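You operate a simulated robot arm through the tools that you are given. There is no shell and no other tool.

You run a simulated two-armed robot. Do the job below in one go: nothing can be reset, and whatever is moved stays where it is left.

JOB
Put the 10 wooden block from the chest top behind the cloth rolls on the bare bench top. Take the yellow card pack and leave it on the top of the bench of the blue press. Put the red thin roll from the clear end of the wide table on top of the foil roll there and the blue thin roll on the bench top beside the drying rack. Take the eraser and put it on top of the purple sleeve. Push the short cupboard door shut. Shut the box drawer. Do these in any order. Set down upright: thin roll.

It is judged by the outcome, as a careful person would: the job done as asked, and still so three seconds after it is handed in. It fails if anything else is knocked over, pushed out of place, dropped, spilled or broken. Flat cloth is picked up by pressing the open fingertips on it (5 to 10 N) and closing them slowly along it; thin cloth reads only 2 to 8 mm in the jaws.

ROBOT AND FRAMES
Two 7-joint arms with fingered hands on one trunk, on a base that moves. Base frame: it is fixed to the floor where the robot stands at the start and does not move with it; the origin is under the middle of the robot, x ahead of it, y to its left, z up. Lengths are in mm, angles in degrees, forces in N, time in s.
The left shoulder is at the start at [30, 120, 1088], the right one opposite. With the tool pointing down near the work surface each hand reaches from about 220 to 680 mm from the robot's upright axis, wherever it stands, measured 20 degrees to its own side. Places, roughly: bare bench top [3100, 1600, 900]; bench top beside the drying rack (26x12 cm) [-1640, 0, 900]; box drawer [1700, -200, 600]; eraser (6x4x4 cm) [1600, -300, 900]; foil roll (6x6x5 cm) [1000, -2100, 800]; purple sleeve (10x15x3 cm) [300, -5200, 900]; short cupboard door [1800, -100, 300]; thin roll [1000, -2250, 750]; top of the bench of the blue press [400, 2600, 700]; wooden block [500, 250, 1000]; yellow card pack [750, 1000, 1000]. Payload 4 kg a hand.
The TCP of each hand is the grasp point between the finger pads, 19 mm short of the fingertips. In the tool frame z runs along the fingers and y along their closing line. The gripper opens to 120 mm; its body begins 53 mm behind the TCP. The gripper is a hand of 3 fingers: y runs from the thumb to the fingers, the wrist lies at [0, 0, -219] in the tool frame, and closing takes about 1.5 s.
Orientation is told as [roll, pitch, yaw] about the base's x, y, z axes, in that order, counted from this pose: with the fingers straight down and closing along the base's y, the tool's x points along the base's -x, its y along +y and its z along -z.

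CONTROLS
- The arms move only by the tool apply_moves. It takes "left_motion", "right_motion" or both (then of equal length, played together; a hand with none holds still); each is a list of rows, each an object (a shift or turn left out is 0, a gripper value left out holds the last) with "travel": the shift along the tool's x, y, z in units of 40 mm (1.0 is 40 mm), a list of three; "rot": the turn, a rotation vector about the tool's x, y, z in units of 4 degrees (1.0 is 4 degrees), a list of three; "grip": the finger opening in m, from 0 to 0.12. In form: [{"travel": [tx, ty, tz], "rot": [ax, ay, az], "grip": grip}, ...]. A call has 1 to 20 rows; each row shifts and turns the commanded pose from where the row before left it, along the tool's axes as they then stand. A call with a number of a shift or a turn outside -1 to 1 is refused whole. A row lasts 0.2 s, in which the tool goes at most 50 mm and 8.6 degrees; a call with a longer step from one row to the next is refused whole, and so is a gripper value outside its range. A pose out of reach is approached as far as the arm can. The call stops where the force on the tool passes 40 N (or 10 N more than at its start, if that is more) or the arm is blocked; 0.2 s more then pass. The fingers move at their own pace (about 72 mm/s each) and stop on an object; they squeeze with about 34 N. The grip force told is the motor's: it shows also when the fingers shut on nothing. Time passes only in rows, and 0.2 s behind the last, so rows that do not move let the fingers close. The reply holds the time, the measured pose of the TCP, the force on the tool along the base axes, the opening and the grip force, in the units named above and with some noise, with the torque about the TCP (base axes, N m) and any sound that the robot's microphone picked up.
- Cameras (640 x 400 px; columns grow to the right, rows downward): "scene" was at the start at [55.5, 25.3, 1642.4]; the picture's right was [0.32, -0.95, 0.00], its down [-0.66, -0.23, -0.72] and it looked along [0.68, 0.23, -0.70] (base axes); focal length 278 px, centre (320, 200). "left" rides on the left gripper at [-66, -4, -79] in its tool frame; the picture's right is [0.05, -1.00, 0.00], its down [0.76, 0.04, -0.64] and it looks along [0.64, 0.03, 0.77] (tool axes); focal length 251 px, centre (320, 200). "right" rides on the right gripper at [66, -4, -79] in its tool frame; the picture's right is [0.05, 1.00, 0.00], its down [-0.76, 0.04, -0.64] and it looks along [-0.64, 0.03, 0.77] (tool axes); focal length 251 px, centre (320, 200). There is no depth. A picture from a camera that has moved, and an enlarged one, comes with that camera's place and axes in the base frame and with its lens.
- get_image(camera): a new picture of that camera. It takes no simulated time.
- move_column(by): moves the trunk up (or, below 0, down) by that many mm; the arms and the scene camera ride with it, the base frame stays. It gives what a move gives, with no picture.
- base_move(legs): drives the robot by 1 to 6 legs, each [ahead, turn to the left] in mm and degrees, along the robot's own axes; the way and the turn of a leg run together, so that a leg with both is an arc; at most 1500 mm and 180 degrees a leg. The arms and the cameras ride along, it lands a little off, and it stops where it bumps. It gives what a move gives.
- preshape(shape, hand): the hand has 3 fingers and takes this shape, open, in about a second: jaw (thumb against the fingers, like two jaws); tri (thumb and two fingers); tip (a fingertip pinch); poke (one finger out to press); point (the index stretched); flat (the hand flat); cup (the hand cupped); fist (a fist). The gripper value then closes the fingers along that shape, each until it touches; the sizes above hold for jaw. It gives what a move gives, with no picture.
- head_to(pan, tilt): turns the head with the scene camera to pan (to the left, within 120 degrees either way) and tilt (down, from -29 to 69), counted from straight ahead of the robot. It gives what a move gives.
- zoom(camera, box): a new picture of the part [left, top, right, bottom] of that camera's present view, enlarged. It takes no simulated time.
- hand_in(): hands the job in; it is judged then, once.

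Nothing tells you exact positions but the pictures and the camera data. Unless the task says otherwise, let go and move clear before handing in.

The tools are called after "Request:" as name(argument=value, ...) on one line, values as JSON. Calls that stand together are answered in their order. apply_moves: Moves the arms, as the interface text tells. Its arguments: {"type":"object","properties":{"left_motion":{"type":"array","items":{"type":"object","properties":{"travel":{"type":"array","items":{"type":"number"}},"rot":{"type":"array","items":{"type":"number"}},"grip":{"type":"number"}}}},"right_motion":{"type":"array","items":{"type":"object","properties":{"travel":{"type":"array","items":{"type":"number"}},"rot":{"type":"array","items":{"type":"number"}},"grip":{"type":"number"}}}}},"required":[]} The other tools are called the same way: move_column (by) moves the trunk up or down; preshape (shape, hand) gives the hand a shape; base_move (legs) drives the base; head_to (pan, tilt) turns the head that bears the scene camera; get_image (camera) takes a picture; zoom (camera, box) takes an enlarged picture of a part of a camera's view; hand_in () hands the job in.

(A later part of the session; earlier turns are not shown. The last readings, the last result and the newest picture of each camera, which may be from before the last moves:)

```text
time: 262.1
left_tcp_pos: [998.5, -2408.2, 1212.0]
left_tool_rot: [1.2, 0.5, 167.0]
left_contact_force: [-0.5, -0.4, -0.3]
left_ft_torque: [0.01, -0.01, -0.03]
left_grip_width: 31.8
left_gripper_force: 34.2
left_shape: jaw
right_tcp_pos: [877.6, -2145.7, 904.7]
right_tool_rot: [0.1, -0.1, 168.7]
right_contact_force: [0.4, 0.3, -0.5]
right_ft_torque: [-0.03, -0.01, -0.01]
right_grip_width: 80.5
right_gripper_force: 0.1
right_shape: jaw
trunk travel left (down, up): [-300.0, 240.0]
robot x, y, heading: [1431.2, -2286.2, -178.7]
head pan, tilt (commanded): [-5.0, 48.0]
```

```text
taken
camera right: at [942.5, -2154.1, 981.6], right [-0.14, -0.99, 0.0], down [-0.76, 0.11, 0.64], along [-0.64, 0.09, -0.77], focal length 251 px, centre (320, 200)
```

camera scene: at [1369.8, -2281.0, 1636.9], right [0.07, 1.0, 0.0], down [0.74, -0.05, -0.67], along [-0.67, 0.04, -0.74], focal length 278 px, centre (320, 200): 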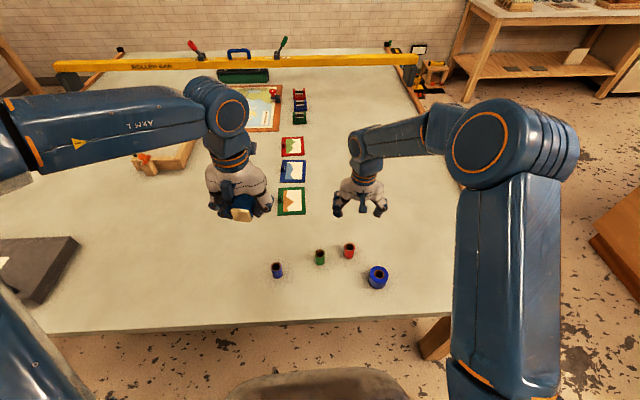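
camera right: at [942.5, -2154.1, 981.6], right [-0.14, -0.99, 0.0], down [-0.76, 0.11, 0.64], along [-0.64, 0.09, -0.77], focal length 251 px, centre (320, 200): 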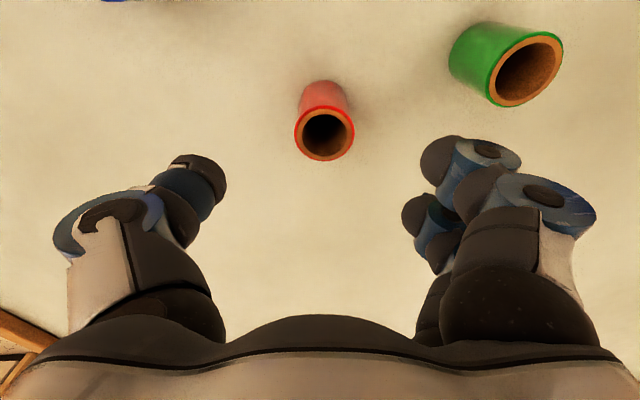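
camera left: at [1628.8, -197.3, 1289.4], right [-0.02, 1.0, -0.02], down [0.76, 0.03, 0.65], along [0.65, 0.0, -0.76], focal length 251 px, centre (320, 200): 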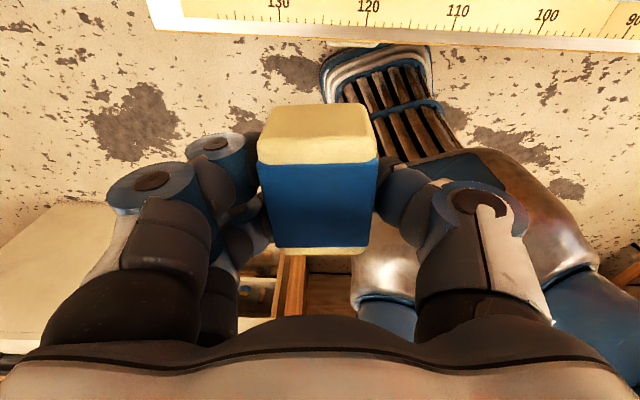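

The red roll's top is at z≈841 and the hand is centred on it. I'll go down to TCP z≈832 and close gently.

Request:
apply_moves(right_motion=[{"travel": [0, 0.03, 0.9]}, {"travel": [0, 0, 0.9]}, {}, {"grip": 0.06}, {"grip": 0.045}, {"grip": 0.03}, {"grip": 0.02}, {"grip": 0.02}, {"grip": 0.02}])

Request:
get_image(camera="right")

Request:
zoom(camera="scene", box=[260, 180, 420, 300])

```text
time: 264.1
left_tcp_pos: [997.7, -2408.1, 1212.5]
left_tool_rot: [1.2, 0.6, 166.9]
left_contact_force: [-0.2, 0.1, -0.5]
left_ft_torque: [-0.02, -0.01, 0.01]
left_grip_width: 31.7
left_gripper_force: 34.2
left_shape: jaw
right_tcp_pos: [875.8, -2147.1, 831.6]
right_tool_rot: [0.0, 0.1, 168.6]
right_contact_force: [-0.5, 0.5, 2.3]
right_ft_torque: [-0.04, -0.01, 0.0]
right_grip_width: 14.1
right_gripper_force: 33.6
right_shape: jaw
trunk travel left (down, up): [-300.0, 240.0]
robot x, y, heading: [1429.5, -2286.4, -178.7]
head pan, tilt (commanded): [-5.0, 48.0]
```

```text
taken
camera right: at [941.9, -2155.3, 908.2], right [-0.14, -0.99, 0.0], down [-0.76, 0.11, 0.64], along [-0.64, 0.09, -0.77], focal length 251 px, centre (320, 200)
```

right: 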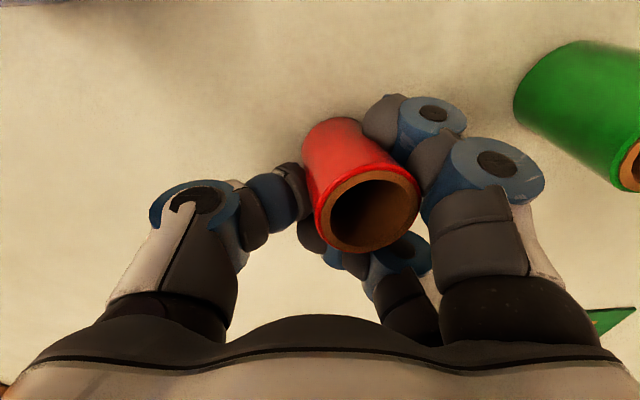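

```text
3.33 times, centred on (340, 240) of scene
camera zoom: at [1368.7, -2281.5, 1636.9], right [0.07, 1.0, 0.0], down [0.74, -0.05, -0.67], along [-0.67, 0.04, -0.74], focal length 925 px, centre (253, 67)
```

zoom: 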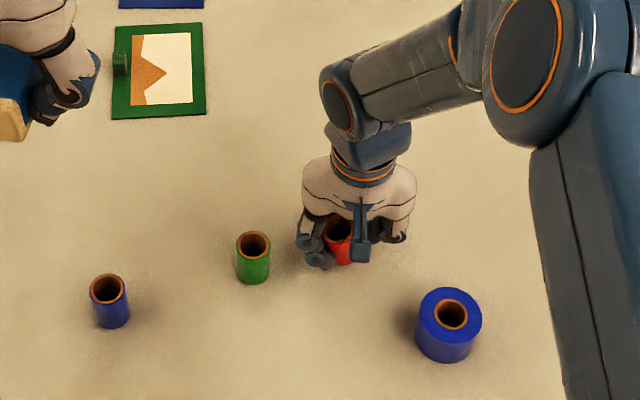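

The roll is nested between the fingers with a slight lean. I'll lift it a little and check.

Request:
apply_moves(right_motion=[{"travel": [0, 0, -0.3]}, {"travel": [0, 0, -0.6]}, {"travel": [0, 0, -1]}, {"travel": [0, 0, -1]}, {"travel": [0, 0, -0.6]}, {}])

Request:
get_image(camera="right")

Request:
zoom(camera="scene", box=[260, 160, 420, 300])

```text
time: 265.5
left_tcp_pos: [999.6, -2407.2, 1212.4]
left_tool_rot: [1.2, 0.6, 167.0]
left_contact_force: [0.0, 0.5, -0.9]
left_ft_torque: [0.01, 0.0, 0.01]
left_grip_width: 31.8
left_gripper_force: 33.8
left_shape: jaw
right_tcp_pos: [877.0, -2144.4, 970.6]
right_tool_rot: [0.0, 0.1, 168.7]
right_contact_force: [0.3, 0.2, -0.7]
right_ft_torque: [-0.01, 0.01, 0.0]
right_grip_width: 14.5
right_gripper_force: 34.0
right_shape: jaw
trunk travel left (down, up): [-300.0, 240.0]
robot x, y, heading: [1428.2, -2284.0, -178.9]
head pan, tilt (commanded): [-5.0, 48.0]
```

```text
taken
camera right: at [942.1, -2153.1, 1049.5], right [-0.14, -0.99, 0.0], down [-0.76, 0.11, 0.64], along [-0.64, 0.09, -0.77], focal length 251 px, centre (320, 200)
```

right: 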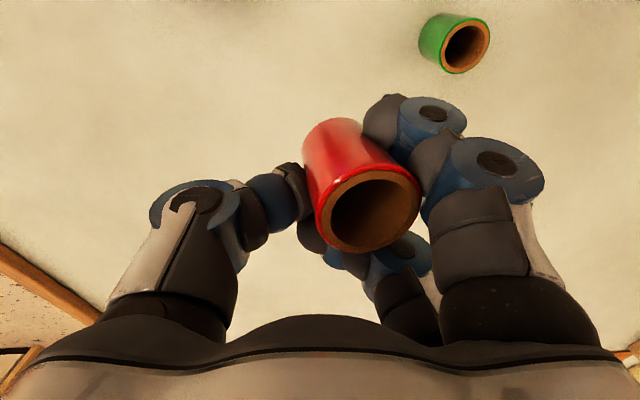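

```text
2.86 times, centred on (340, 230) of scene
camera zoom: at [1368.4, -2281.5, 1636.8], right [0.07, 1.0, 0.0], down [0.74, -0.05, -0.67], along [-0.67, 0.04, -0.74], focal length 793 px, centre (263, 114)
```

zoom: 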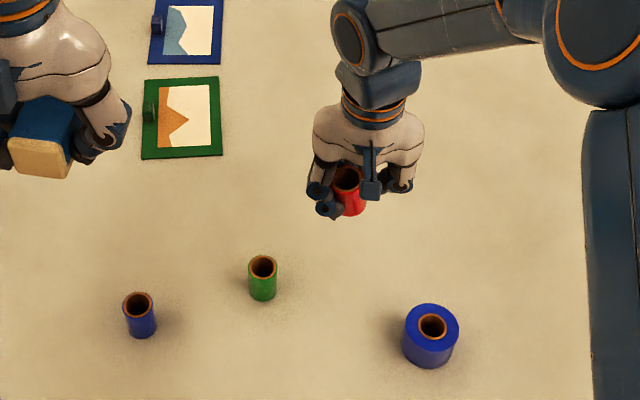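

The roll is held securely but leans about 10° towards the thumb. I'll tilt the hand to stand the roll upright and move so the wrist camera sees both the roll and the foil roll.

Request:
apply_moves(right_motion=[{"travel": [0.76, -0.21, 0]}, {"travel": [0.76, -0.21, 0]}, {"rot": [-0.89, 0, 0]}, {"rot": [-0.89, 0, 0]}, {"rot": [-0.89, 0, 0]}, {}])

Request:
get_image(camera="right")

Request:
zoom(camera="scene", box=[290, 180, 430, 300])

```text
time: 266.9
left_tcp_pos: [999.0, -2409.5, 1213.1]
left_tool_rot: [1.2, 0.7, 167.0]
left_contact_force: [0.1, 0.1, -1.8]
left_ft_torque: [0.01, 0.0, 0.03]
left_grip_width: 31.7
left_gripper_force: 33.9
left_shape: jaw
right_tcp_pos: [939.7, -2141.7, 971.2]
right_tool_rot: [10.8, 0.0, 168.6]
right_contact_force: [-0.5, -0.4, 0.4]
right_ft_torque: [0.01, -0.05, 0.0]
right_grip_width: 13.8
right_gripper_force: 34.2
right_shape: jaw
trunk travel left (down, up): [-300.0, 240.0]
robot x, y, heading: [1434.9, -2285.6, -178.7]
head pan, tilt (commanded): [-5.0, 48.0]
```

```text
taken
camera right: at [1007.3, -2136.0, 1047.3], right [-0.14, -0.97, 0.19], down [-0.73, 0.23, 0.64], along [-0.66, -0.05, -0.75], focal length 251 px, centre (320, 200)
```

right: 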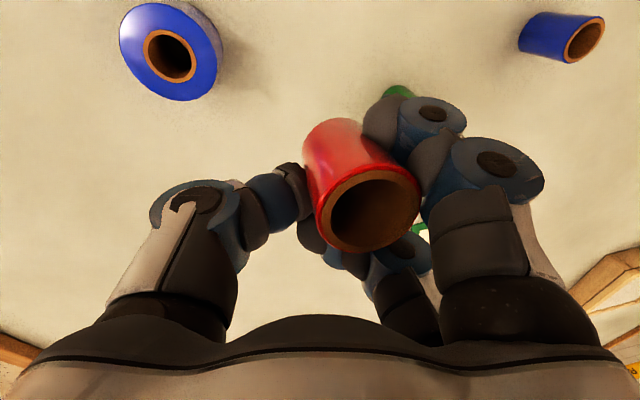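

```text
3.33 times, centred on (360, 240) of scene
camera zoom: at [1368.7, -2282.0, 1636.9], right [0.07, 1.0, 0.0], down [0.74, -0.05, -0.67], along [-0.67, 0.04, -0.74], focal length 925 px, centre (187, 67)
```

zoom: 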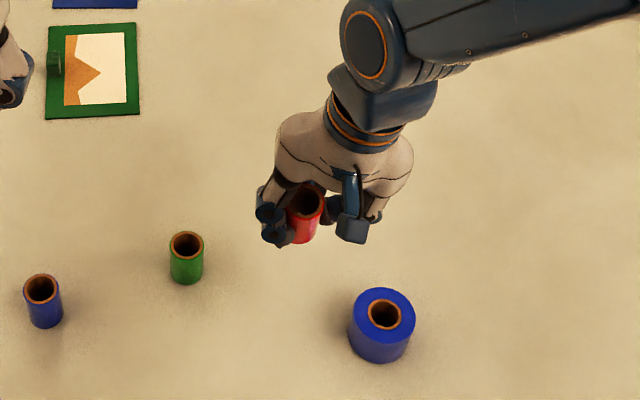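

The roll is upright now. The foil roll's centre is at about [980, -2068], top ≈840, and the red roll's centre sits about (+3, -15) mm from the TCP. I'll move over the foil roll and check from both cameras.

Request:
apply_moves(right_motion=[{"travel": [0.163, -0.843, 0.23]}, {"travel": [0.163, -0.843, 0.23]}, {"travel": [0.163, -0.843, 0.23]}, {}])

Request:
get_image(camera="right")

Request:
zoom(camera="scene", box=[320, 190, 440, 300])

```text
time: 267.9
left_tcp_pos: [999.1, -2409.7, 1212.2]
left_tool_rot: [1.3, 0.6, 167.0]
left_contact_force: [0.7, -0.2, -1.9]
left_ft_torque: [0.02, -0.03, -0.01]
left_grip_width: 31.5
left_gripper_force: 34.1
left_shape: jaw
right_tcp_pos: [979.1, -2052.7, 925.1]
right_tool_rot: [10.7, 0.1, 168.7]
right_contact_force: [-0.4, -0.6, -0.5]
right_ft_torque: [0.0, 0.04, 0.0]
right_grip_width: 14.2
right_gripper_force: 33.5
right_shape: jaw
trunk travel left (down, up): [-300.0, 240.0]
robot x, y, heading: [1427.1, -2282.5, -178.7]
head pan, tilt (commanded): [-5.0, 48.0]
```

```text
taken
camera right: at [1046.0, -2047.0, 1000.8], right [-0.14, -0.97, 0.18], down [-0.74, 0.23, 0.64], along [-0.66, -0.05, -0.75], focal length 251 px, centre (320, 200)
```

right: 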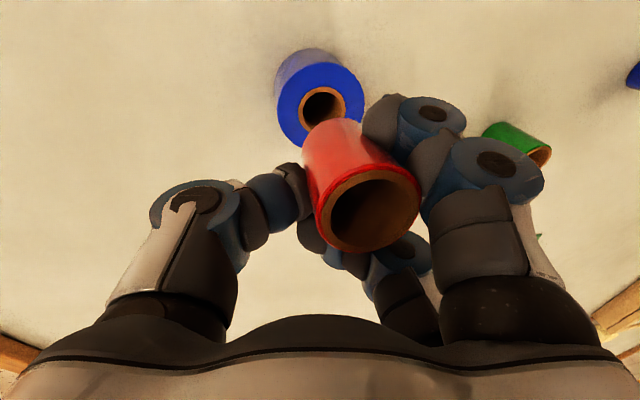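

```text
3.64 times, centred on (380, 245) of scene
camera zoom: at [1368.6, -2282.5, 1636.9], right [0.07, 1.0, 0.0], down [0.74, -0.05, -0.67], along [-0.67, 0.04, -0.74], focal length 1009 px, centre (102, 36)
```

zoom: 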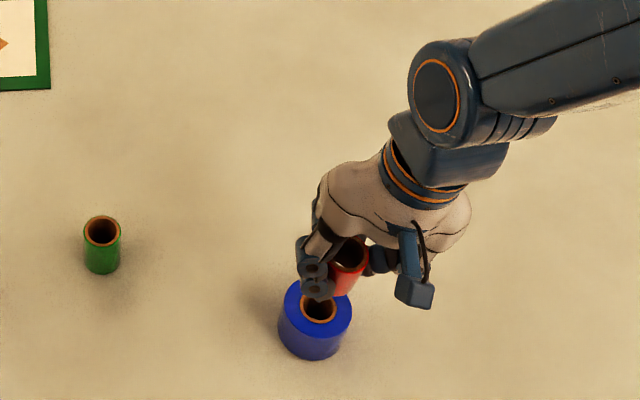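

The red roll is within a couple of millimetres of the foil roll's axis. I'll lower it to just above the foil roll and look again.

Request:
apply_moves(right_motion=[{"travel": [0, -0.0985, 0.516]}, {"travel": [0, -0.08, 0.42]}, {}])

Request:
get_image(camera="right")

Request:
zoom(camera="scene", box=[330, 210, 430, 300])

```text
time: 268.7
left_tcp_pos: [998.0, -2408.9, 1212.1]
left_tool_rot: [1.2, 0.6, 167.0]
left_contact_force: [0.7, 0.4, -0.1]
left_ft_torque: [0.03, 0.0, 0.01]
left_grip_width: 31.4
left_gripper_force: 33.8
left_shape: jaw
right_tcp_pos: [979.3, -2053.7, 886.4]
right_tool_rot: [10.6, 0.1, 168.7]
right_contact_force: [-0.2, 0.5, -1.2]
right_ft_torque: [0.01, 0.01, 0.01]
right_grip_width: 13.8
right_gripper_force: 34.1
right_shape: jaw
trunk travel left (down, up): [-300.0, 240.0]
robot x, y, heading: [1431.5, -2285.7, -178.8]
head pan, tilt (commanded): [-5.0, 48.0]
```

```text
taken
camera right: at [1047.2, -2046.7, 962.1], right [-0.14, -0.97, 0.18], down [-0.74, 0.23, 0.64], along [-0.66, -0.05, -0.75], focal length 251 px, centre (320, 200)
```

right: 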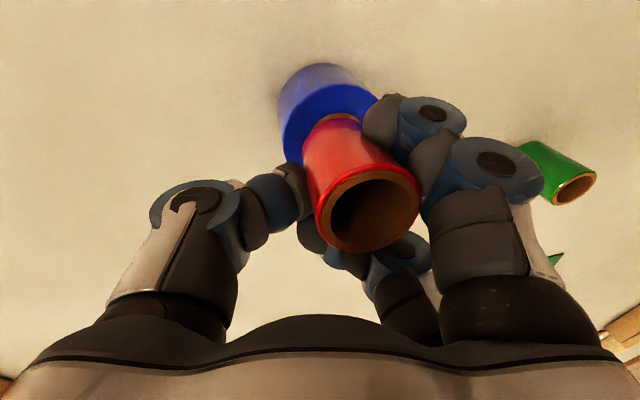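

```text
4.44 times, centred on (380, 255) of scene
camera zoom: at [1368.9, -2281.4, 1636.9], right [0.07, 1.0, 0.0], down [0.74, -0.05, -0.67], along [-0.67, 0.04, -0.74], focal length 1234 px, centre (53, -44)
```

zoom: 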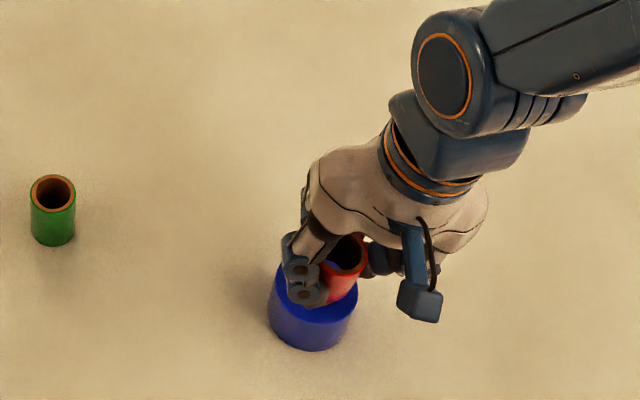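

The wrist view says aligned but the scene view suggests the red roll may be about 10 mm to one side. I'll zoom in further before setting it down.

Request:
zoom(camera="scene", box=[360, 240, 420, 285])

Request:
zoom(camera="right", box=[260, 50, 440, 260])

```text
8.89 times, centred on (390, 262) of scene
camera zoom: at [1368.9, -2281.4, 1636.9], right [0.07, 1.0, 0.0], down [0.74, -0.05, -0.67], along [-0.67, 0.04, -0.74], focal length 2468 px, centre (-302, -356)
```

zoom: 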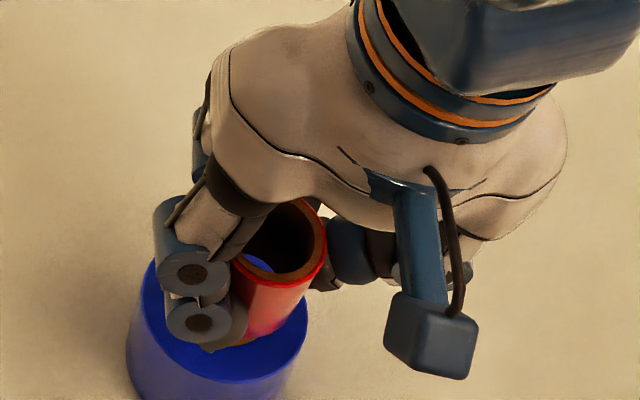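

```text
1.90 times, centred on (350, 155) of right
camera zoom: at [1047.2, -2046.7, 962.1], right [-0.14, -0.97, 0.18], down [-0.74, 0.23, 0.64], along [-0.66, -0.05, -0.75], focal length 479 px, centre (263, 286)
```

zoom: 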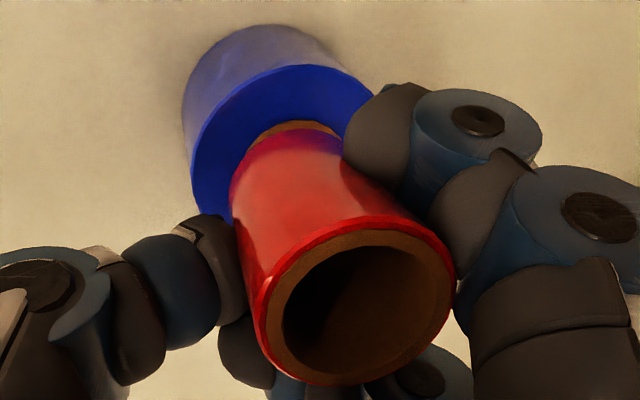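

The red roll is within 5–7 mm of the foil roll's axis, which is well inside its 62 mm top. I'll nudge it 3 mm and lower gently to contact.

Request:
apply_moves(right_motion=[{"travel": [0.09, 0.06, 0]}, {"travel": [0, -0.019, 0.098]}, {"travel": [0, -0.012, 0.06]}, {}])

Request:
apply_moves(right_motion=[{"travel": [0, -0.008, 0.04]}, {"travel": [0, -0.008, 0.04]}, {}])

```text
time: 269.7
left_tcp_pos: [998.4, -2409.0, 1212.3]
left_tool_rot: [1.2, 0.7, 167.1]
left_contact_force: [0.8, -0.1, -0.6]
left_ft_torque: [0.03, 0.0, -0.03]
left_grip_width: 31.7
left_gripper_force: 34.1
left_shape: jaw
right_tcp_pos: [981.7, -2056.3, 880.4]
right_tool_rot: [10.6, 0.0, 168.7]
right_contact_force: [-0.2, 0.0, 0.6]
right_ft_torque: [0.01, -0.01, -0.01]
right_grip_width: 14.2
right_gripper_force: 34.1
right_shape: jaw
trunk travel left (down, up): [-300.0, 240.0]
robot x, y, heading: [1428.9, -2285.8, -178.8]
head pan, tilt (commanded): [-5.0, 48.0]
```

```text
time: 270.5
left_tcp_pos: [997.9, -2408.1, 1213.7]
left_tool_rot: [1.1, 0.6, 167.0]
left_contact_force: [-1.0, -0.6, -0.6]
left_ft_torque: [0.04, -0.01, -0.02]
left_grip_width: 31.7
left_gripper_force: 33.9
left_shape: jaw
right_tcp_pos: [980.8, -2057.0, 877.5]
right_tool_rot: [10.7, 0.1, 168.8]
right_contact_force: [-0.2, 0.9, -0.7]
right_ft_torque: [-0.01, -0.01, 0.01]
right_grip_width: 14.2
right_gripper_force: 33.6
right_shape: jaw
trunk travel left (down, up): [-300.0, 240.0]
robot x, y, heading: [1432.0, -2285.7, -178.7]
head pan, tilt (commanded): [-5.0, 48.0]
```

Request:
apply_moves(right_motion=[{"travel": [0, -0.01, 0.05]}, {"travel": [0, -0.01, 0.05]}, {}])

Request:
zoom(camera="scene", box=[350, 230, 420, 290])

```text
time: 271.3
left_tcp_pos: [999.5, -2408.6, 1212.1]
left_tool_rot: [1.2, 0.6, 167.0]
left_contact_force: [0.5, 0.4, -1.0]
left_ft_torque: [-0.01, -0.03, 0.02]
left_grip_width: 31.6
left_gripper_force: 34.0
left_shape: jaw
right_tcp_pos: [980.8, -2055.3, 874.0]
right_tool_rot: [10.8, 0.1, 168.7]
right_contact_force: [-0.4, 0.4, 0.2]
right_ft_torque: [-0.02, 0.0, -0.03]
right_grip_width: 13.9
right_gripper_force: 33.4
right_shape: jaw
trunk travel left (down, up): [-300.0, 240.0]
robot x, y, heading: [1429.2, -2284.5, -178.7]
head pan, tilt (commanded): [-5.0, 48.0]
```

```text
6.67 times, centred on (385, 260) of scene
camera zoom: at [1368.8, -2281.5, 1636.9], right [0.07, 1.0, 0.0], down [0.74, -0.05, -0.67], along [-0.67, 0.04, -0.74], focal length 1851 px, centre (-113, -200)
```

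zoom: 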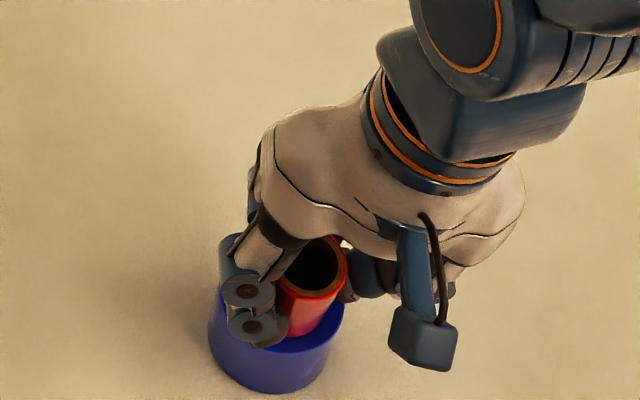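

There's no contact yet at z=874. I'll continue down in small steps.

Request:
apply_moves(right_motion=[{"travel": [0, -0.01, 0.05]}, {"travel": [0, -0.01, 0.05]}, {}])

Request:
apply_moves(right_motion=[{"travel": [0, -0.008, 0.04]}, {"travel": [0, -0.008, 0.04]}, {}])

```text
time: 272.1
left_tcp_pos: [999.4, -2409.0, 1211.6]
left_tool_rot: [1.2, 0.5, 167.0]
left_contact_force: [0.3, 0.2, -0.6]
left_ft_torque: [0.0, -0.01, -0.03]
left_grip_width: 31.7
left_gripper_force: 33.8
left_shape: jaw
right_tcp_pos: [980.3, -2055.0, 869.6]
right_tool_rot: [10.7, 0.0, 168.7]
right_contact_force: [-1.6, 1.4, 9.8]
right_ft_torque: [-0.14, -0.16, -0.01]
right_grip_width: 13.9
right_gripper_force: 34.2
right_shape: jaw
trunk travel left (down, up): [-300.0, 240.0]
robot x, y, heading: [1431.5, -2284.6, -178.7]
head pan, tilt (commanded): [-5.0, 48.0]
```

```text
time: 272.9
left_tcp_pos: [998.7, -2409.0, 1212.7]
left_tool_rot: [1.2, 0.5, 166.9]
left_contact_force: [-0.1, 0.1, -1.4]
left_ft_torque: [0.0, 0.0, 0.03]
left_grip_width: 31.6
left_gripper_force: 34.2
left_shape: jaw
right_tcp_pos: [981.0, -2055.4, 867.9]
right_tool_rot: [10.7, 0.0, 168.7]
right_contact_force: [-1.1, -1.1, 17.5]
right_ft_torque: [-0.18, -0.33, -0.06]
right_grip_width: 13.9
right_gripper_force: 34.0
right_shape: jaw
trunk travel left (down, up): [-300.0, 240.0]
robot x, y, heading: [1432.0, -2281.1, -178.5]
head pan, tilt (commanded): [-5.0, 48.0]
```

Contact with the foil roll is made (about 17 N). I'll ease off and check the wrist view before opening.

Request:
apply_moves(right_motion=[{"travel": [0, 0.01, -0.05]}, {}])

Request:
zoom(camera="right", box=[240, 50, 480, 280])

Request:
zoom(camera="scene", box=[350, 230, 420, 290])

```text
time: 273.5
left_tcp_pos: [998.7, -2408.5, 1213.0]
left_tool_rot: [1.1, 0.5, 166.9]
left_contact_force: [0.5, 0.2, -0.2]
left_ft_torque: [0.01, -0.01, 0.03]
left_grip_width: 31.8
left_gripper_force: 33.6
left_shape: jaw
right_tcp_pos: [982.5, -2054.9, 868.0]
right_tool_rot: [10.6, 0.2, 168.7]
right_contact_force: [0.3, -0.5, 3.5]
right_ft_torque: [0.0, -0.09, 0.01]
right_grip_width: 13.7
right_gripper_force: 33.7
right_shape: jaw
trunk travel left (down, up): [-300.0, 240.0]
robot x, y, heading: [1429.7, -2280.9, -178.5]
head pan, tilt (commanded): [-5.0, 48.0]
```

```text
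1.74 times, centred on (360, 165) of right
camera zoom: at [1049.8, -2049.8, 944.2], right [-0.14, -0.97, 0.18], down [-0.74, 0.23, 0.64], along [-0.66, -0.05, -0.75], focal length 437 px, centre (250, 261)
```

zoom: 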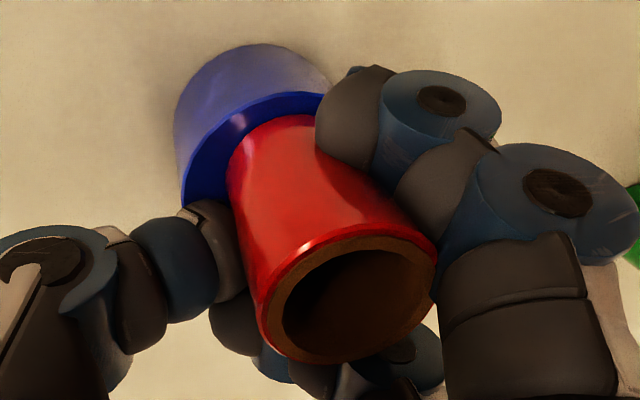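

```text
6.67 times, centred on (385, 260) of scene
camera zoom: at [1369.2, -2281.7, 1636.8], right [0.07, 1.0, 0.0], down [0.74, -0.05, -0.67], along [-0.67, 0.04, -0.74], focal length 1851 px, centre (-113, -200)
```

zoom: 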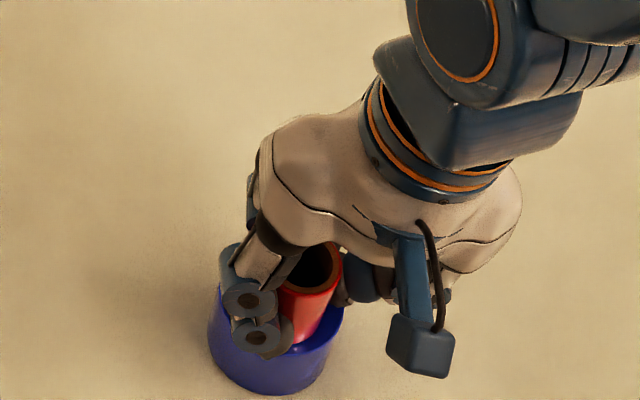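

The red roll stands on the foil roll within about 4 mm of centre. I'll open the fingers slowly.

Request:
apply_moves(right_motion=[{"grip": 0.02}, {"grip": 0.03}, {"grip": 0.04}, {"grip": 0.05}, {"grip": 0.06}, {"grip": 0.07}, {"grip": 0.08}, {}])

Request:
get_image(camera="right")

Request:
zoom(camera="scene", box=[350, 230, 420, 290])

```text
time: 275.3
left_tcp_pos: [998.7, -2409.2, 1213.5]
left_tool_rot: [1.2, 0.4, 167.0]
left_contact_force: [-0.6, -0.2, -1.5]
left_ft_torque: [0.0, -0.01, -0.01]
left_grip_width: 31.6
left_gripper_force: 33.6
left_shape: jaw
right_tcp_pos: [981.1, -2055.9, 868.1]
right_tool_rot: [10.7, 0.1, 168.7]
right_contact_force: [-0.4, -0.3, 2.5]
right_ft_torque: [-0.01, -0.01, 0.01]
right_grip_width: 79.4
right_gripper_force: 0.0
right_shape: jaw
trunk travel left (down, up): [-300.0, 240.0]
robot x, y, heading: [1431.0, -2285.2, -178.7]
head pan, tilt (commanded): [-5.0, 48.0]
```

```text
taken
camera right: at [1049.0, -2050.0, 944.5], right [-0.14, -0.97, 0.18], down [-0.74, 0.23, 0.64], along [-0.66, -0.05, -0.75], focal length 251 px, centre (320, 200)
```

right: 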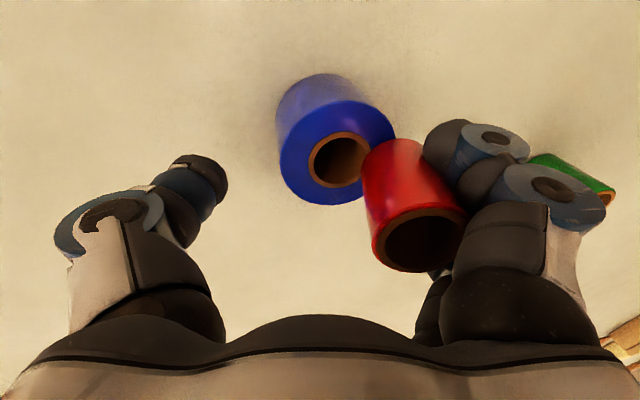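

```text
6.67 times, centred on (385, 260) of scene
camera zoom: at [1368.9, -2281.5, 1636.9], right [0.07, 1.0, 0.0], down [0.74, -0.05, -0.67], along [-0.67, 0.04, -0.74], focal length 1851 px, centre (-113, -200)
```

zoom: 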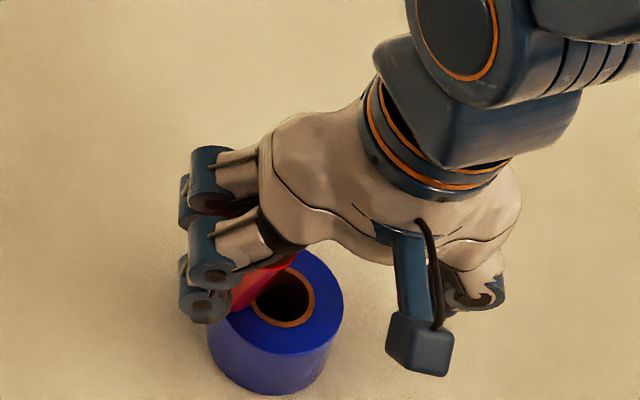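

The roll stuck to the two fingers and was dragged towards the foil roll's edge as they opened. I'll close again at once to keep hold of it.

Request:
apply_moves(right_motion=[{"grip": 0.06}, {"grip": 0.045}, {"grip": 0.03}, {"grip": 0.02}, {"grip": 0.012}, {"grip": 0.012}, {}])

Request:
get_image(camera="right")

Request:
zoom(camera="scene", box=[350, 230, 420, 290])

```text
time: 276.9
left_tcp_pos: [996.9, -2408.8, 1212.8]
left_tool_rot: [1.2, 0.6, 167.1]
left_contact_force: [-0.2, 0.3, -1.7]
left_ft_torque: [0.01, 0.02, 0.01]
left_grip_width: 31.7
left_gripper_force: 33.9
left_shape: jaw
right_tcp_pos: [980.4, -2055.2, 868.2]
right_tool_rot: [10.6, 0.1, 168.7]
right_contact_force: [0.3, 0.6, -0.4]
right_ft_torque: [0.0, 0.01, 0.03]
right_grip_width: 10.1
right_gripper_force: 34.2
right_shape: jaw
trunk travel left (down, up): [-300.0, 240.0]
robot x, y, heading: [1428.5, -2285.1, -178.8]
head pan, tilt (commanded): [-5.0, 48.0]
```

```text
taken
camera right: at [1048.9, -2049.9, 944.5], right [-0.14, -0.97, 0.18], down [-0.74, 0.23, 0.64], along [-0.66, -0.05, -0.75], focal length 251 px, centre (320, 200)
```

right: 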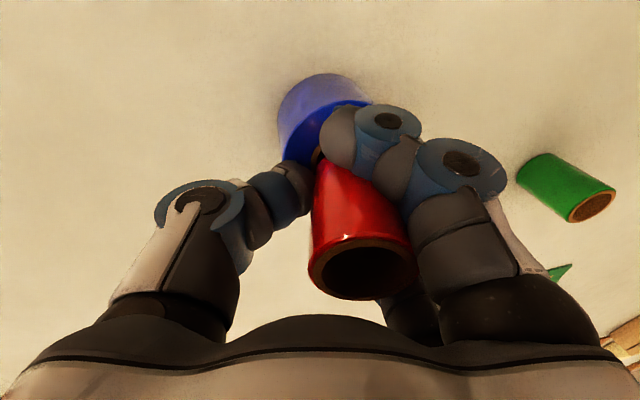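

```text
6.67 times, centred on (385, 260) of scene
camera zoom: at [1368.7, -2281.5, 1636.8], right [0.07, 1.0, 0.0], down [0.74, -0.05, -0.67], along [-0.67, 0.04, -0.74], focal length 1851 px, centre (-113, -200)
```

zoom: 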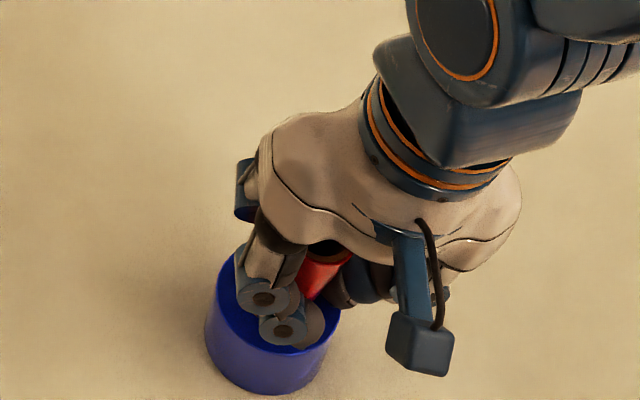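

It's held again, but in a different place between the fingers. I'll lift it clear and look at how it sits.

Request:
apply_moves(right_motion=[{"travel": [0, 0.05, -0.25]}, {"travel": [0, 0.1, -0.5]}, {"travel": [0, 0.19, -0.96]}, {"travel": [0, 0.19, -0.96]}, {}])

Request:
get_image(camera="right")

Request:
zoom(camera="scene", box=[330, 180, 430, 290])

```text
time: 278.1
left_tcp_pos: [997.7, -2407.6, 1212.0]
left_tool_rot: [1.2, 0.6, 167.0]
left_contact_force: [0.0, -0.5, -0.2]
left_ft_torque: [0.02, -0.01, 0.0]
left_grip_width: 31.8
left_gripper_force: 34.3
left_shape: jaw
right_tcp_pos: [978.4, -2055.9, 977.2]
right_tool_rot: [10.6, 0.1, 168.7]
right_contact_force: [0.4, 0.0, -1.0]
right_ft_torque: [0.04, -0.01, -0.01]
right_grip_width: 9.9
right_gripper_force: 33.7
right_shape: jaw
trunk travel left (down, up): [-300.0, 240.0]
robot x, y, heading: [1431.4, -2288.6, -178.6]
head pan, tilt (commanded): [-5.0, 48.0]
```

```text
taken
camera right: at [1046.8, -2050.1, 1053.7], right [-0.14, -0.97, 0.18], down [-0.74, 0.23, 0.64], along [-0.66, -0.05, -0.75], focal length 251 px, centre (320, 200)
```

right: 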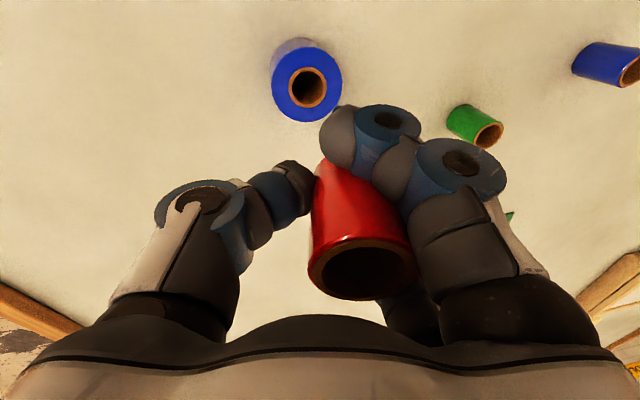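

```text
3.64 times, centred on (380, 235) of scene
camera zoom: at [1368.0, -2281.2, 1636.8], right [0.07, 1.0, 0.0], down [0.74, -0.05, -0.67], along [-0.67, 0.04, -0.74], focal length 1009 px, centre (102, 73)
```

zoom: 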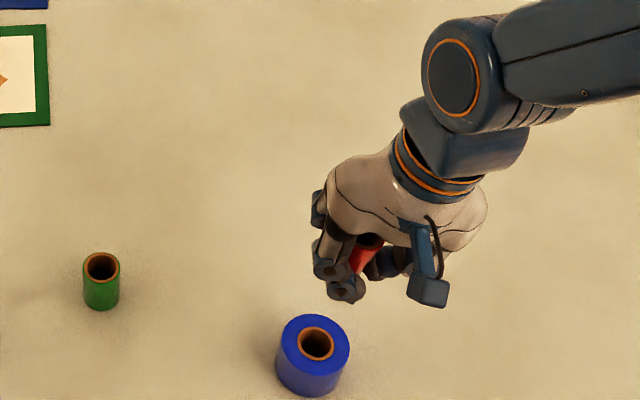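

The roll is pinched in the gap between the two fingers, which is why it stuck. I'll level the hand, stand the roll on a clear patch of the table and re-grasp it with the three-finger shape. First, levelling and moving to the clear patch.

Request:
apply_moves(right_motion=[{"rot": [0.89, 0, 0]}, {"rot": [0.89, 0, 0]}, {"rot": [0.89, 0, 0]}, {"travel": [-0.87, 0.2, 0]}, {"travel": [-0.87, 0.2, 0]}, {"travel": [-0.87, 0.2, 0]}, {"travel": [-0.87, 0.2, 0]}, {}])

Request:
get_image(camera="right")

Request:
zoom(camera="scene", box=[300, 150, 420, 270])

```text
time: 279.9
left_tcp_pos: [998.0, -2409.0, 1213.0]
left_tool_rot: [1.3, 0.5, 166.9]
left_contact_force: [0.2, 0.0, -0.3]
left_ft_torque: [0.0, -0.02, -0.02]
left_grip_width: 31.5
left_gripper_force: 34.3
left_shape: jaw
right_tcp_pos: [837.6, -2062.4, 979.1]
right_tool_rot: [0.0, 0.0, 168.7]
right_contact_force: [-0.9, 0.0, -0.2]
right_ft_torque: [-0.02, 0.0, 0.01]
right_grip_width: 9.8
right_gripper_force: 33.6
right_shape: jaw
trunk travel left (down, up): [-300.0, 240.0]
robot x, y, heading: [1430.9, -2285.6, -178.6]
head pan, tilt (commanded): [-5.0, 48.0]
```

```text
taken
camera right: at [902.4, -2069.9, 1055.5], right [-0.14, -0.99, 0.0], down [-0.76, 0.11, 0.64], along [-0.64, 0.09, -0.77], focal length 251 px, centre (320, 200)
```

right: 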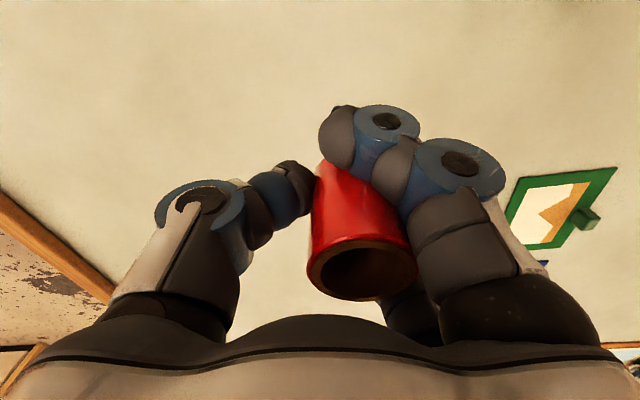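

```text
3.33 times, centred on (360, 210) of scene
camera zoom: at [1369.7, -2281.4, 1636.9], right [0.07, 1.0, 0.0], down [0.74, -0.05, -0.67], along [-0.67, 0.04, -0.74], focal length 925 px, centre (187, 167)
```

zoom: 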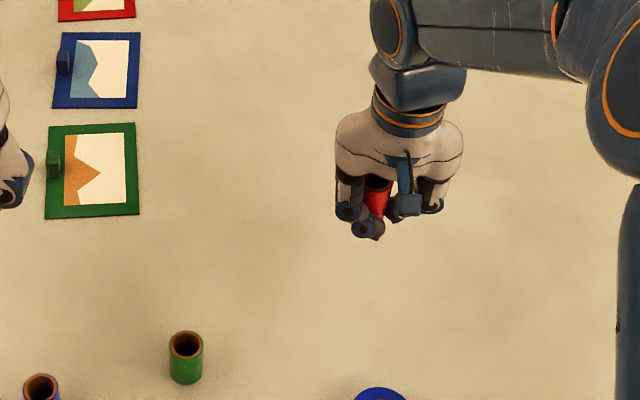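

The hand is level and the roll is close to upright. I'll lower it to the table, slowly at the end.

Request:
apply_moves(right_motion=[{"travel": [0, 0, 1]}, {"travel": [0, 0, 1]}, {"travel": [0, 0, 1]}, {"travel": [0, 0, 0.6]}, {"travel": [0, 0, 0.15]}, {}])

Request:
apply_moves(right_motion=[{"travel": [0, 0, 0.06]}, {"travel": [0, 0, 0.06]}, {}])

```text
time: 281.3
left_tcp_pos: [997.9, -2408.1, 1212.8]
left_tool_rot: [1.2, 0.6, 167.0]
left_contact_force: [0.3, 0.2, -0.8]
left_ft_torque: [0.01, -0.01, 0.02]
left_grip_width: 31.8
left_gripper_force: 33.9
left_shape: jaw
right_tcp_pos: [838.9, -2058.9, 827.0]
right_tool_rot: [-0.1, 0.1, 168.7]
right_contact_force: [0.0, -0.6, -0.4]
right_ft_torque: [-0.02, 0.03, 0.0]
right_grip_width: 9.5
right_gripper_force: 34.0
right_shape: jaw
trunk travel left (down, up): [-300.0, 240.0]
robot x, y, heading: [1430.8, -2286.5, -178.7]
head pan, tilt (commanded): [-5.0, 48.0]
```

```text
time: 282.1
left_tcp_pos: [996.7, -2408.6, 1212.3]
left_tool_rot: [1.3, 0.6, 166.9]
left_contact_force: [-0.5, 0.0, -1.4]
left_ft_torque: [-0.01, -0.01, -0.03]
left_grip_width: 31.8
left_gripper_force: 34.6
left_shape: jaw
right_tcp_pos: [839.1, -2061.2, 821.7]
right_tool_rot: [-0.1, 0.0, 168.7]
right_contact_force: [1.0, -0.9, 0.5]
right_ft_torque: [0.02, 0.0, 0.02]
right_grip_width: 9.4
right_gripper_force: 34.4
right_shape: jaw
trunk travel left (down, up): [-300.0, 240.0]
robot x, y, heading: [1432.1, -2288.1, -178.9]
head pan, tilt (commanded): [-5.0, 48.0]
```

Request:
apply_moves(right_motion=[{"travel": [0, 0, 0.06]}, {"travel": [0, 0, 0.06]}, {}])

Request:
get_image(camera="right")

Request:
zoom(camera="scene", box=[320, 190, 400, 260])

```text
time: 282.9
left_tcp_pos: [998.6, -2409.6, 1212.9]
left_tool_rot: [1.1, 0.4, 167.0]
left_contact_force: [1.1, -0.4, -0.4]
left_ft_torque: [0.02, 0.0, 0.02]
left_grip_width: 31.9
left_gripper_force: 33.9
left_shape: jaw
right_tcp_pos: [837.8, -2060.6, 819.0]
right_tool_rot: [-0.1, -0.1, 168.6]
right_contact_force: [0.5, 3.7, 16.8]
right_ft_torque: [0.26, -0.06, 0.03]
right_grip_width: 10.0
right_gripper_force: 33.5
right_shape: jaw
trunk travel left (down, up): [-300.0, 240.0]
robot x, y, heading: [1430.6, -2281.3, -178.7]
head pan, tilt (commanded): [-5.0, 48.0]
```

```text
taken
camera right: at [903.2, -2069.6, 896.0], right [-0.14, -0.99, 0.0], down [-0.76, 0.11, 0.65], along [-0.64, 0.09, -0.76], focal length 251 px, centre (320, 200)
```

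right: 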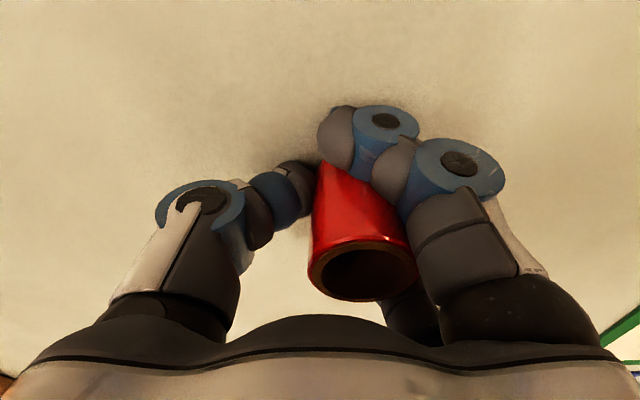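

```text
5.71 times, centred on (360, 225) of scene
camera zoom: at [1370.9, -2281.8, 1637.1], right [0.07, 1.0, 0.0], down [0.74, -0.05, -0.67], along [-0.67, 0.04, -0.74], focal length 1586 px, centre (91, 57)
```

zoom: 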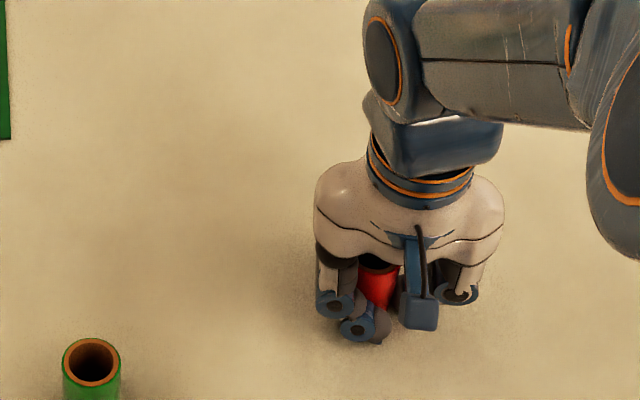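

I'm touching the table. I'll ease off and open a little to see whether the roll comes free.

Request:
apply_moves(right_motion=[{"travel": [0, 0, -0.05]}, {"grip": 0.02}, {"grip": 0.03}, {"grip": 0.04}, {}])

Request:
get_image(camera="right")

Request:
zoom(camera="scene", box=[320, 190, 400, 260])

```text
time: 284.1
left_tcp_pos: [999.5, -2408.5, 1213.6]
left_tool_rot: [1.1, 0.5, 167.0]
left_contact_force: [0.5, -0.1, -1.7]
left_ft_torque: [0.02, 0.01, -0.01]
left_grip_width: 31.9
left_gripper_force: 34.0
left_shape: jaw
right_tcp_pos: [838.6, -2062.9, 820.6]
right_tool_rot: [-0.1, 0.0, 168.7]
right_contact_force: [0.9, -1.1, 16.1]
right_ft_torque: [0.06, -0.05, -0.05]
right_grip_width: 37.8
right_gripper_force: 0.0
right_shape: jaw
trunk travel left (down, up): [-300.0, 240.0]
robot x, y, heading: [1429.6, -2283.6, -178.8]
head pan, tilt (commanded): [-5.0, 48.0]
```

```text
taken
camera right: at [903.7, -2070.7, 897.7], right [-0.14, -0.99, 0.0], down [-0.76, 0.11, 0.64], along [-0.64, 0.09, -0.77], focal length 251 px, centre (320, 200)
```

right: 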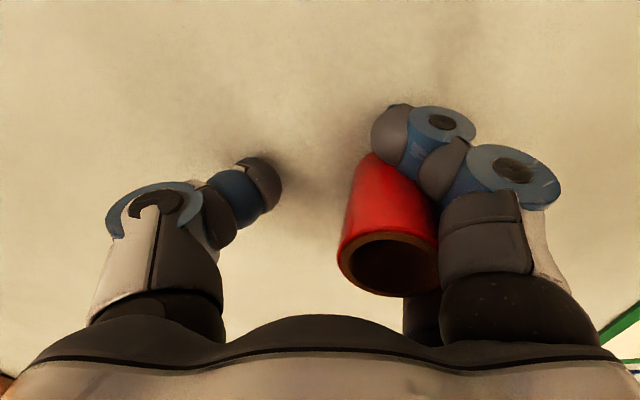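

```text
5.71 times, centred on (360, 225) of scene
camera zoom: at [1370.7, -2282.4, 1637.0], right [0.07, 1.0, 0.0], down [0.74, -0.05, -0.67], along [-0.67, 0.04, -0.74], focal length 1586 px, centre (91, 57)
```

zoom: 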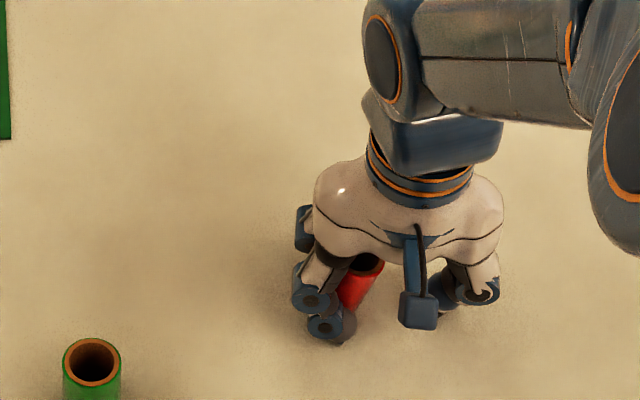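

The roll is still wedged between the two fingers. I'll raise a few millimetres and switch to the three-finger shape to spread them apart.

Request:
apply_moves(right_motion=[{"travel": [0, 0, -0.08]}, {}])

Request:
preshape(shape="tri", hand="right")

Request:
get_image(camera="right")

Request:
zoom(camera="scene", box=[310, 180, 410, 270])

```text
time: 284.7
left_tcp_pos: [998.0, -2408.1, 1211.5]
left_tool_rot: [1.2, 0.5, 167.0]
left_contact_force: [-0.2, -0.7, -0.8]
left_ft_torque: [-0.01, 0.01, 0.0]
left_grip_width: 31.8
left_gripper_force: 33.8
left_shape: jaw
right_tcp_pos: [838.4, -2061.2, 821.3]
right_tool_rot: [-0.2, 0.2, 168.7]
right_contact_force: [0.8, 0.2, 1.4]
right_ft_torque: [0.0, -0.01, 0.02]
right_grip_width: 39.6
right_gripper_force: 0.1
right_shape: jaw
trunk travel left (down, up): [-300.0, 240.0]
robot x, y, heading: [1432.5, -2283.8, -179.2]
head pan, tilt (commanded): [-5.0, 48.0]
```

```text
time: 285.6
left_tcp_pos: [997.1, -2408.9, 1212.5]
left_tool_rot: [1.2, 0.5, 167.0]
left_contact_force: [-1.0, -0.4, -1.2]
left_ft_torque: [0.0, -0.01, 0.04]
left_grip_width: 31.6
left_gripper_force: 33.9
left_shape: jaw
right_tcp_pos: [836.8, -2061.0, 821.9]
right_tool_rot: [0.1, 0.1, 168.6]
right_contact_force: [0.2, 0.6, 0.3]
right_ft_torque: [0.01, 0.0, 0.0]
right_grip_width: 120.0
right_gripper_force: 0.0
right_shape: tri
trunk travel left (down, up): [-300.0, 240.0]
robot x, y, heading: [1433.0, -2283.3, -178.9]
head pan, tilt (commanded): [-5.0, 48.0]
```

```text
taken
camera right: at [903.0, -2069.8, 899.8], right [-0.14, -0.99, 0.0], down [-0.76, 0.11, 0.64], along [-0.64, 0.09, -0.77], focal length 251 px, centre (320, 200)
```

right: 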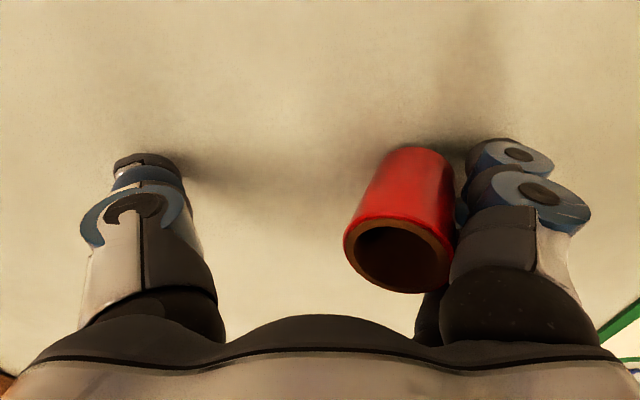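

```text
4.44 times, centred on (360, 225) of scene
camera zoom: at [1369.2, -2281.4, 1636.8], right [0.07, 1.0, 0.0], down [0.74, -0.05, -0.67], along [-0.67, 0.04, -0.74], focal length 1234 px, centre (142, 89)
```

zoom: 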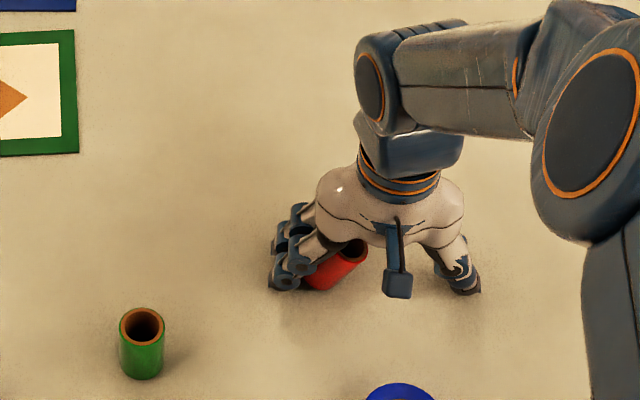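

The roll looks tilted but may still be settling. I'll let a moment pass and look again.

Request:
apply_moves(right_motion=[{}, {}])

Request:
get_image(camera="right")

Request:
zoom(camera="scene", box=[325, 210, 385, 255])

```text
time: 286.2
left_tcp_pos: [997.2, -2408.2, 1211.2]
left_tool_rot: [1.2, 0.6, 167.0]
left_contact_force: [-0.1, 0.5, -1.4]
left_ft_torque: [0.0, -0.01, 0.0]
left_grip_width: 31.5
left_gripper_force: 34.3
left_shape: jaw
right_tcp_pos: [836.6, -2061.1, 822.3]
right_tool_rot: [0.0, 0.2, 168.6]
right_contact_force: [-0.1, 0.1, -0.6]
right_ft_torque: [0.02, 0.04, 0.01]
right_grip_width: 120.1
right_gripper_force: 0.1
right_shape: tri
trunk travel left (down, up): [-300.0, 240.0]
robot x, y, heading: [1427.9, -2283.1, -178.6]
head pan, tilt (commanded): [-5.0, 48.0]
```

```text
taken
camera right: at [902.4, -2069.8, 899.8], right [-0.14, -0.99, 0.0], down [-0.76, 0.11, 0.64], along [-0.64, 0.09, -0.77], focal length 251 px, centre (320, 200)
```

right: 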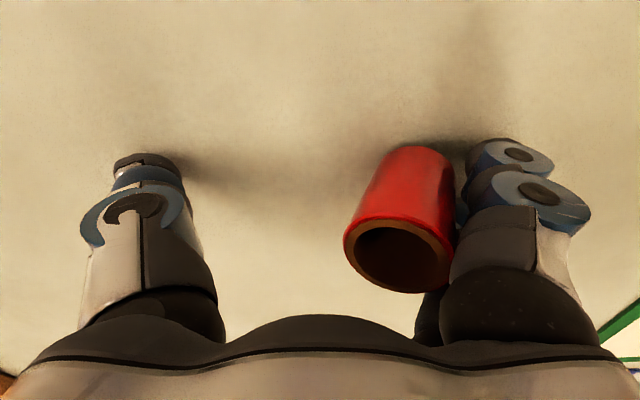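

```text
8.89 times, centred on (355, 232) of scene
camera zoom: at [1368.4, -2281.4, 1636.8], right [0.07, 1.0, 0.0], down [0.74, -0.05, -0.67], along [-0.67, 0.04, -0.74], focal length 2468 px, centre (9, -89)
```

zoom: 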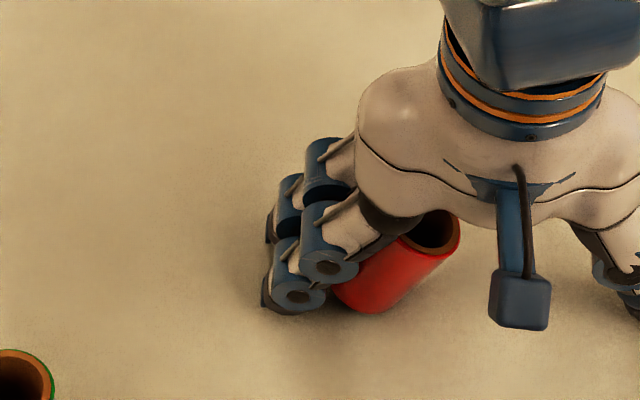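

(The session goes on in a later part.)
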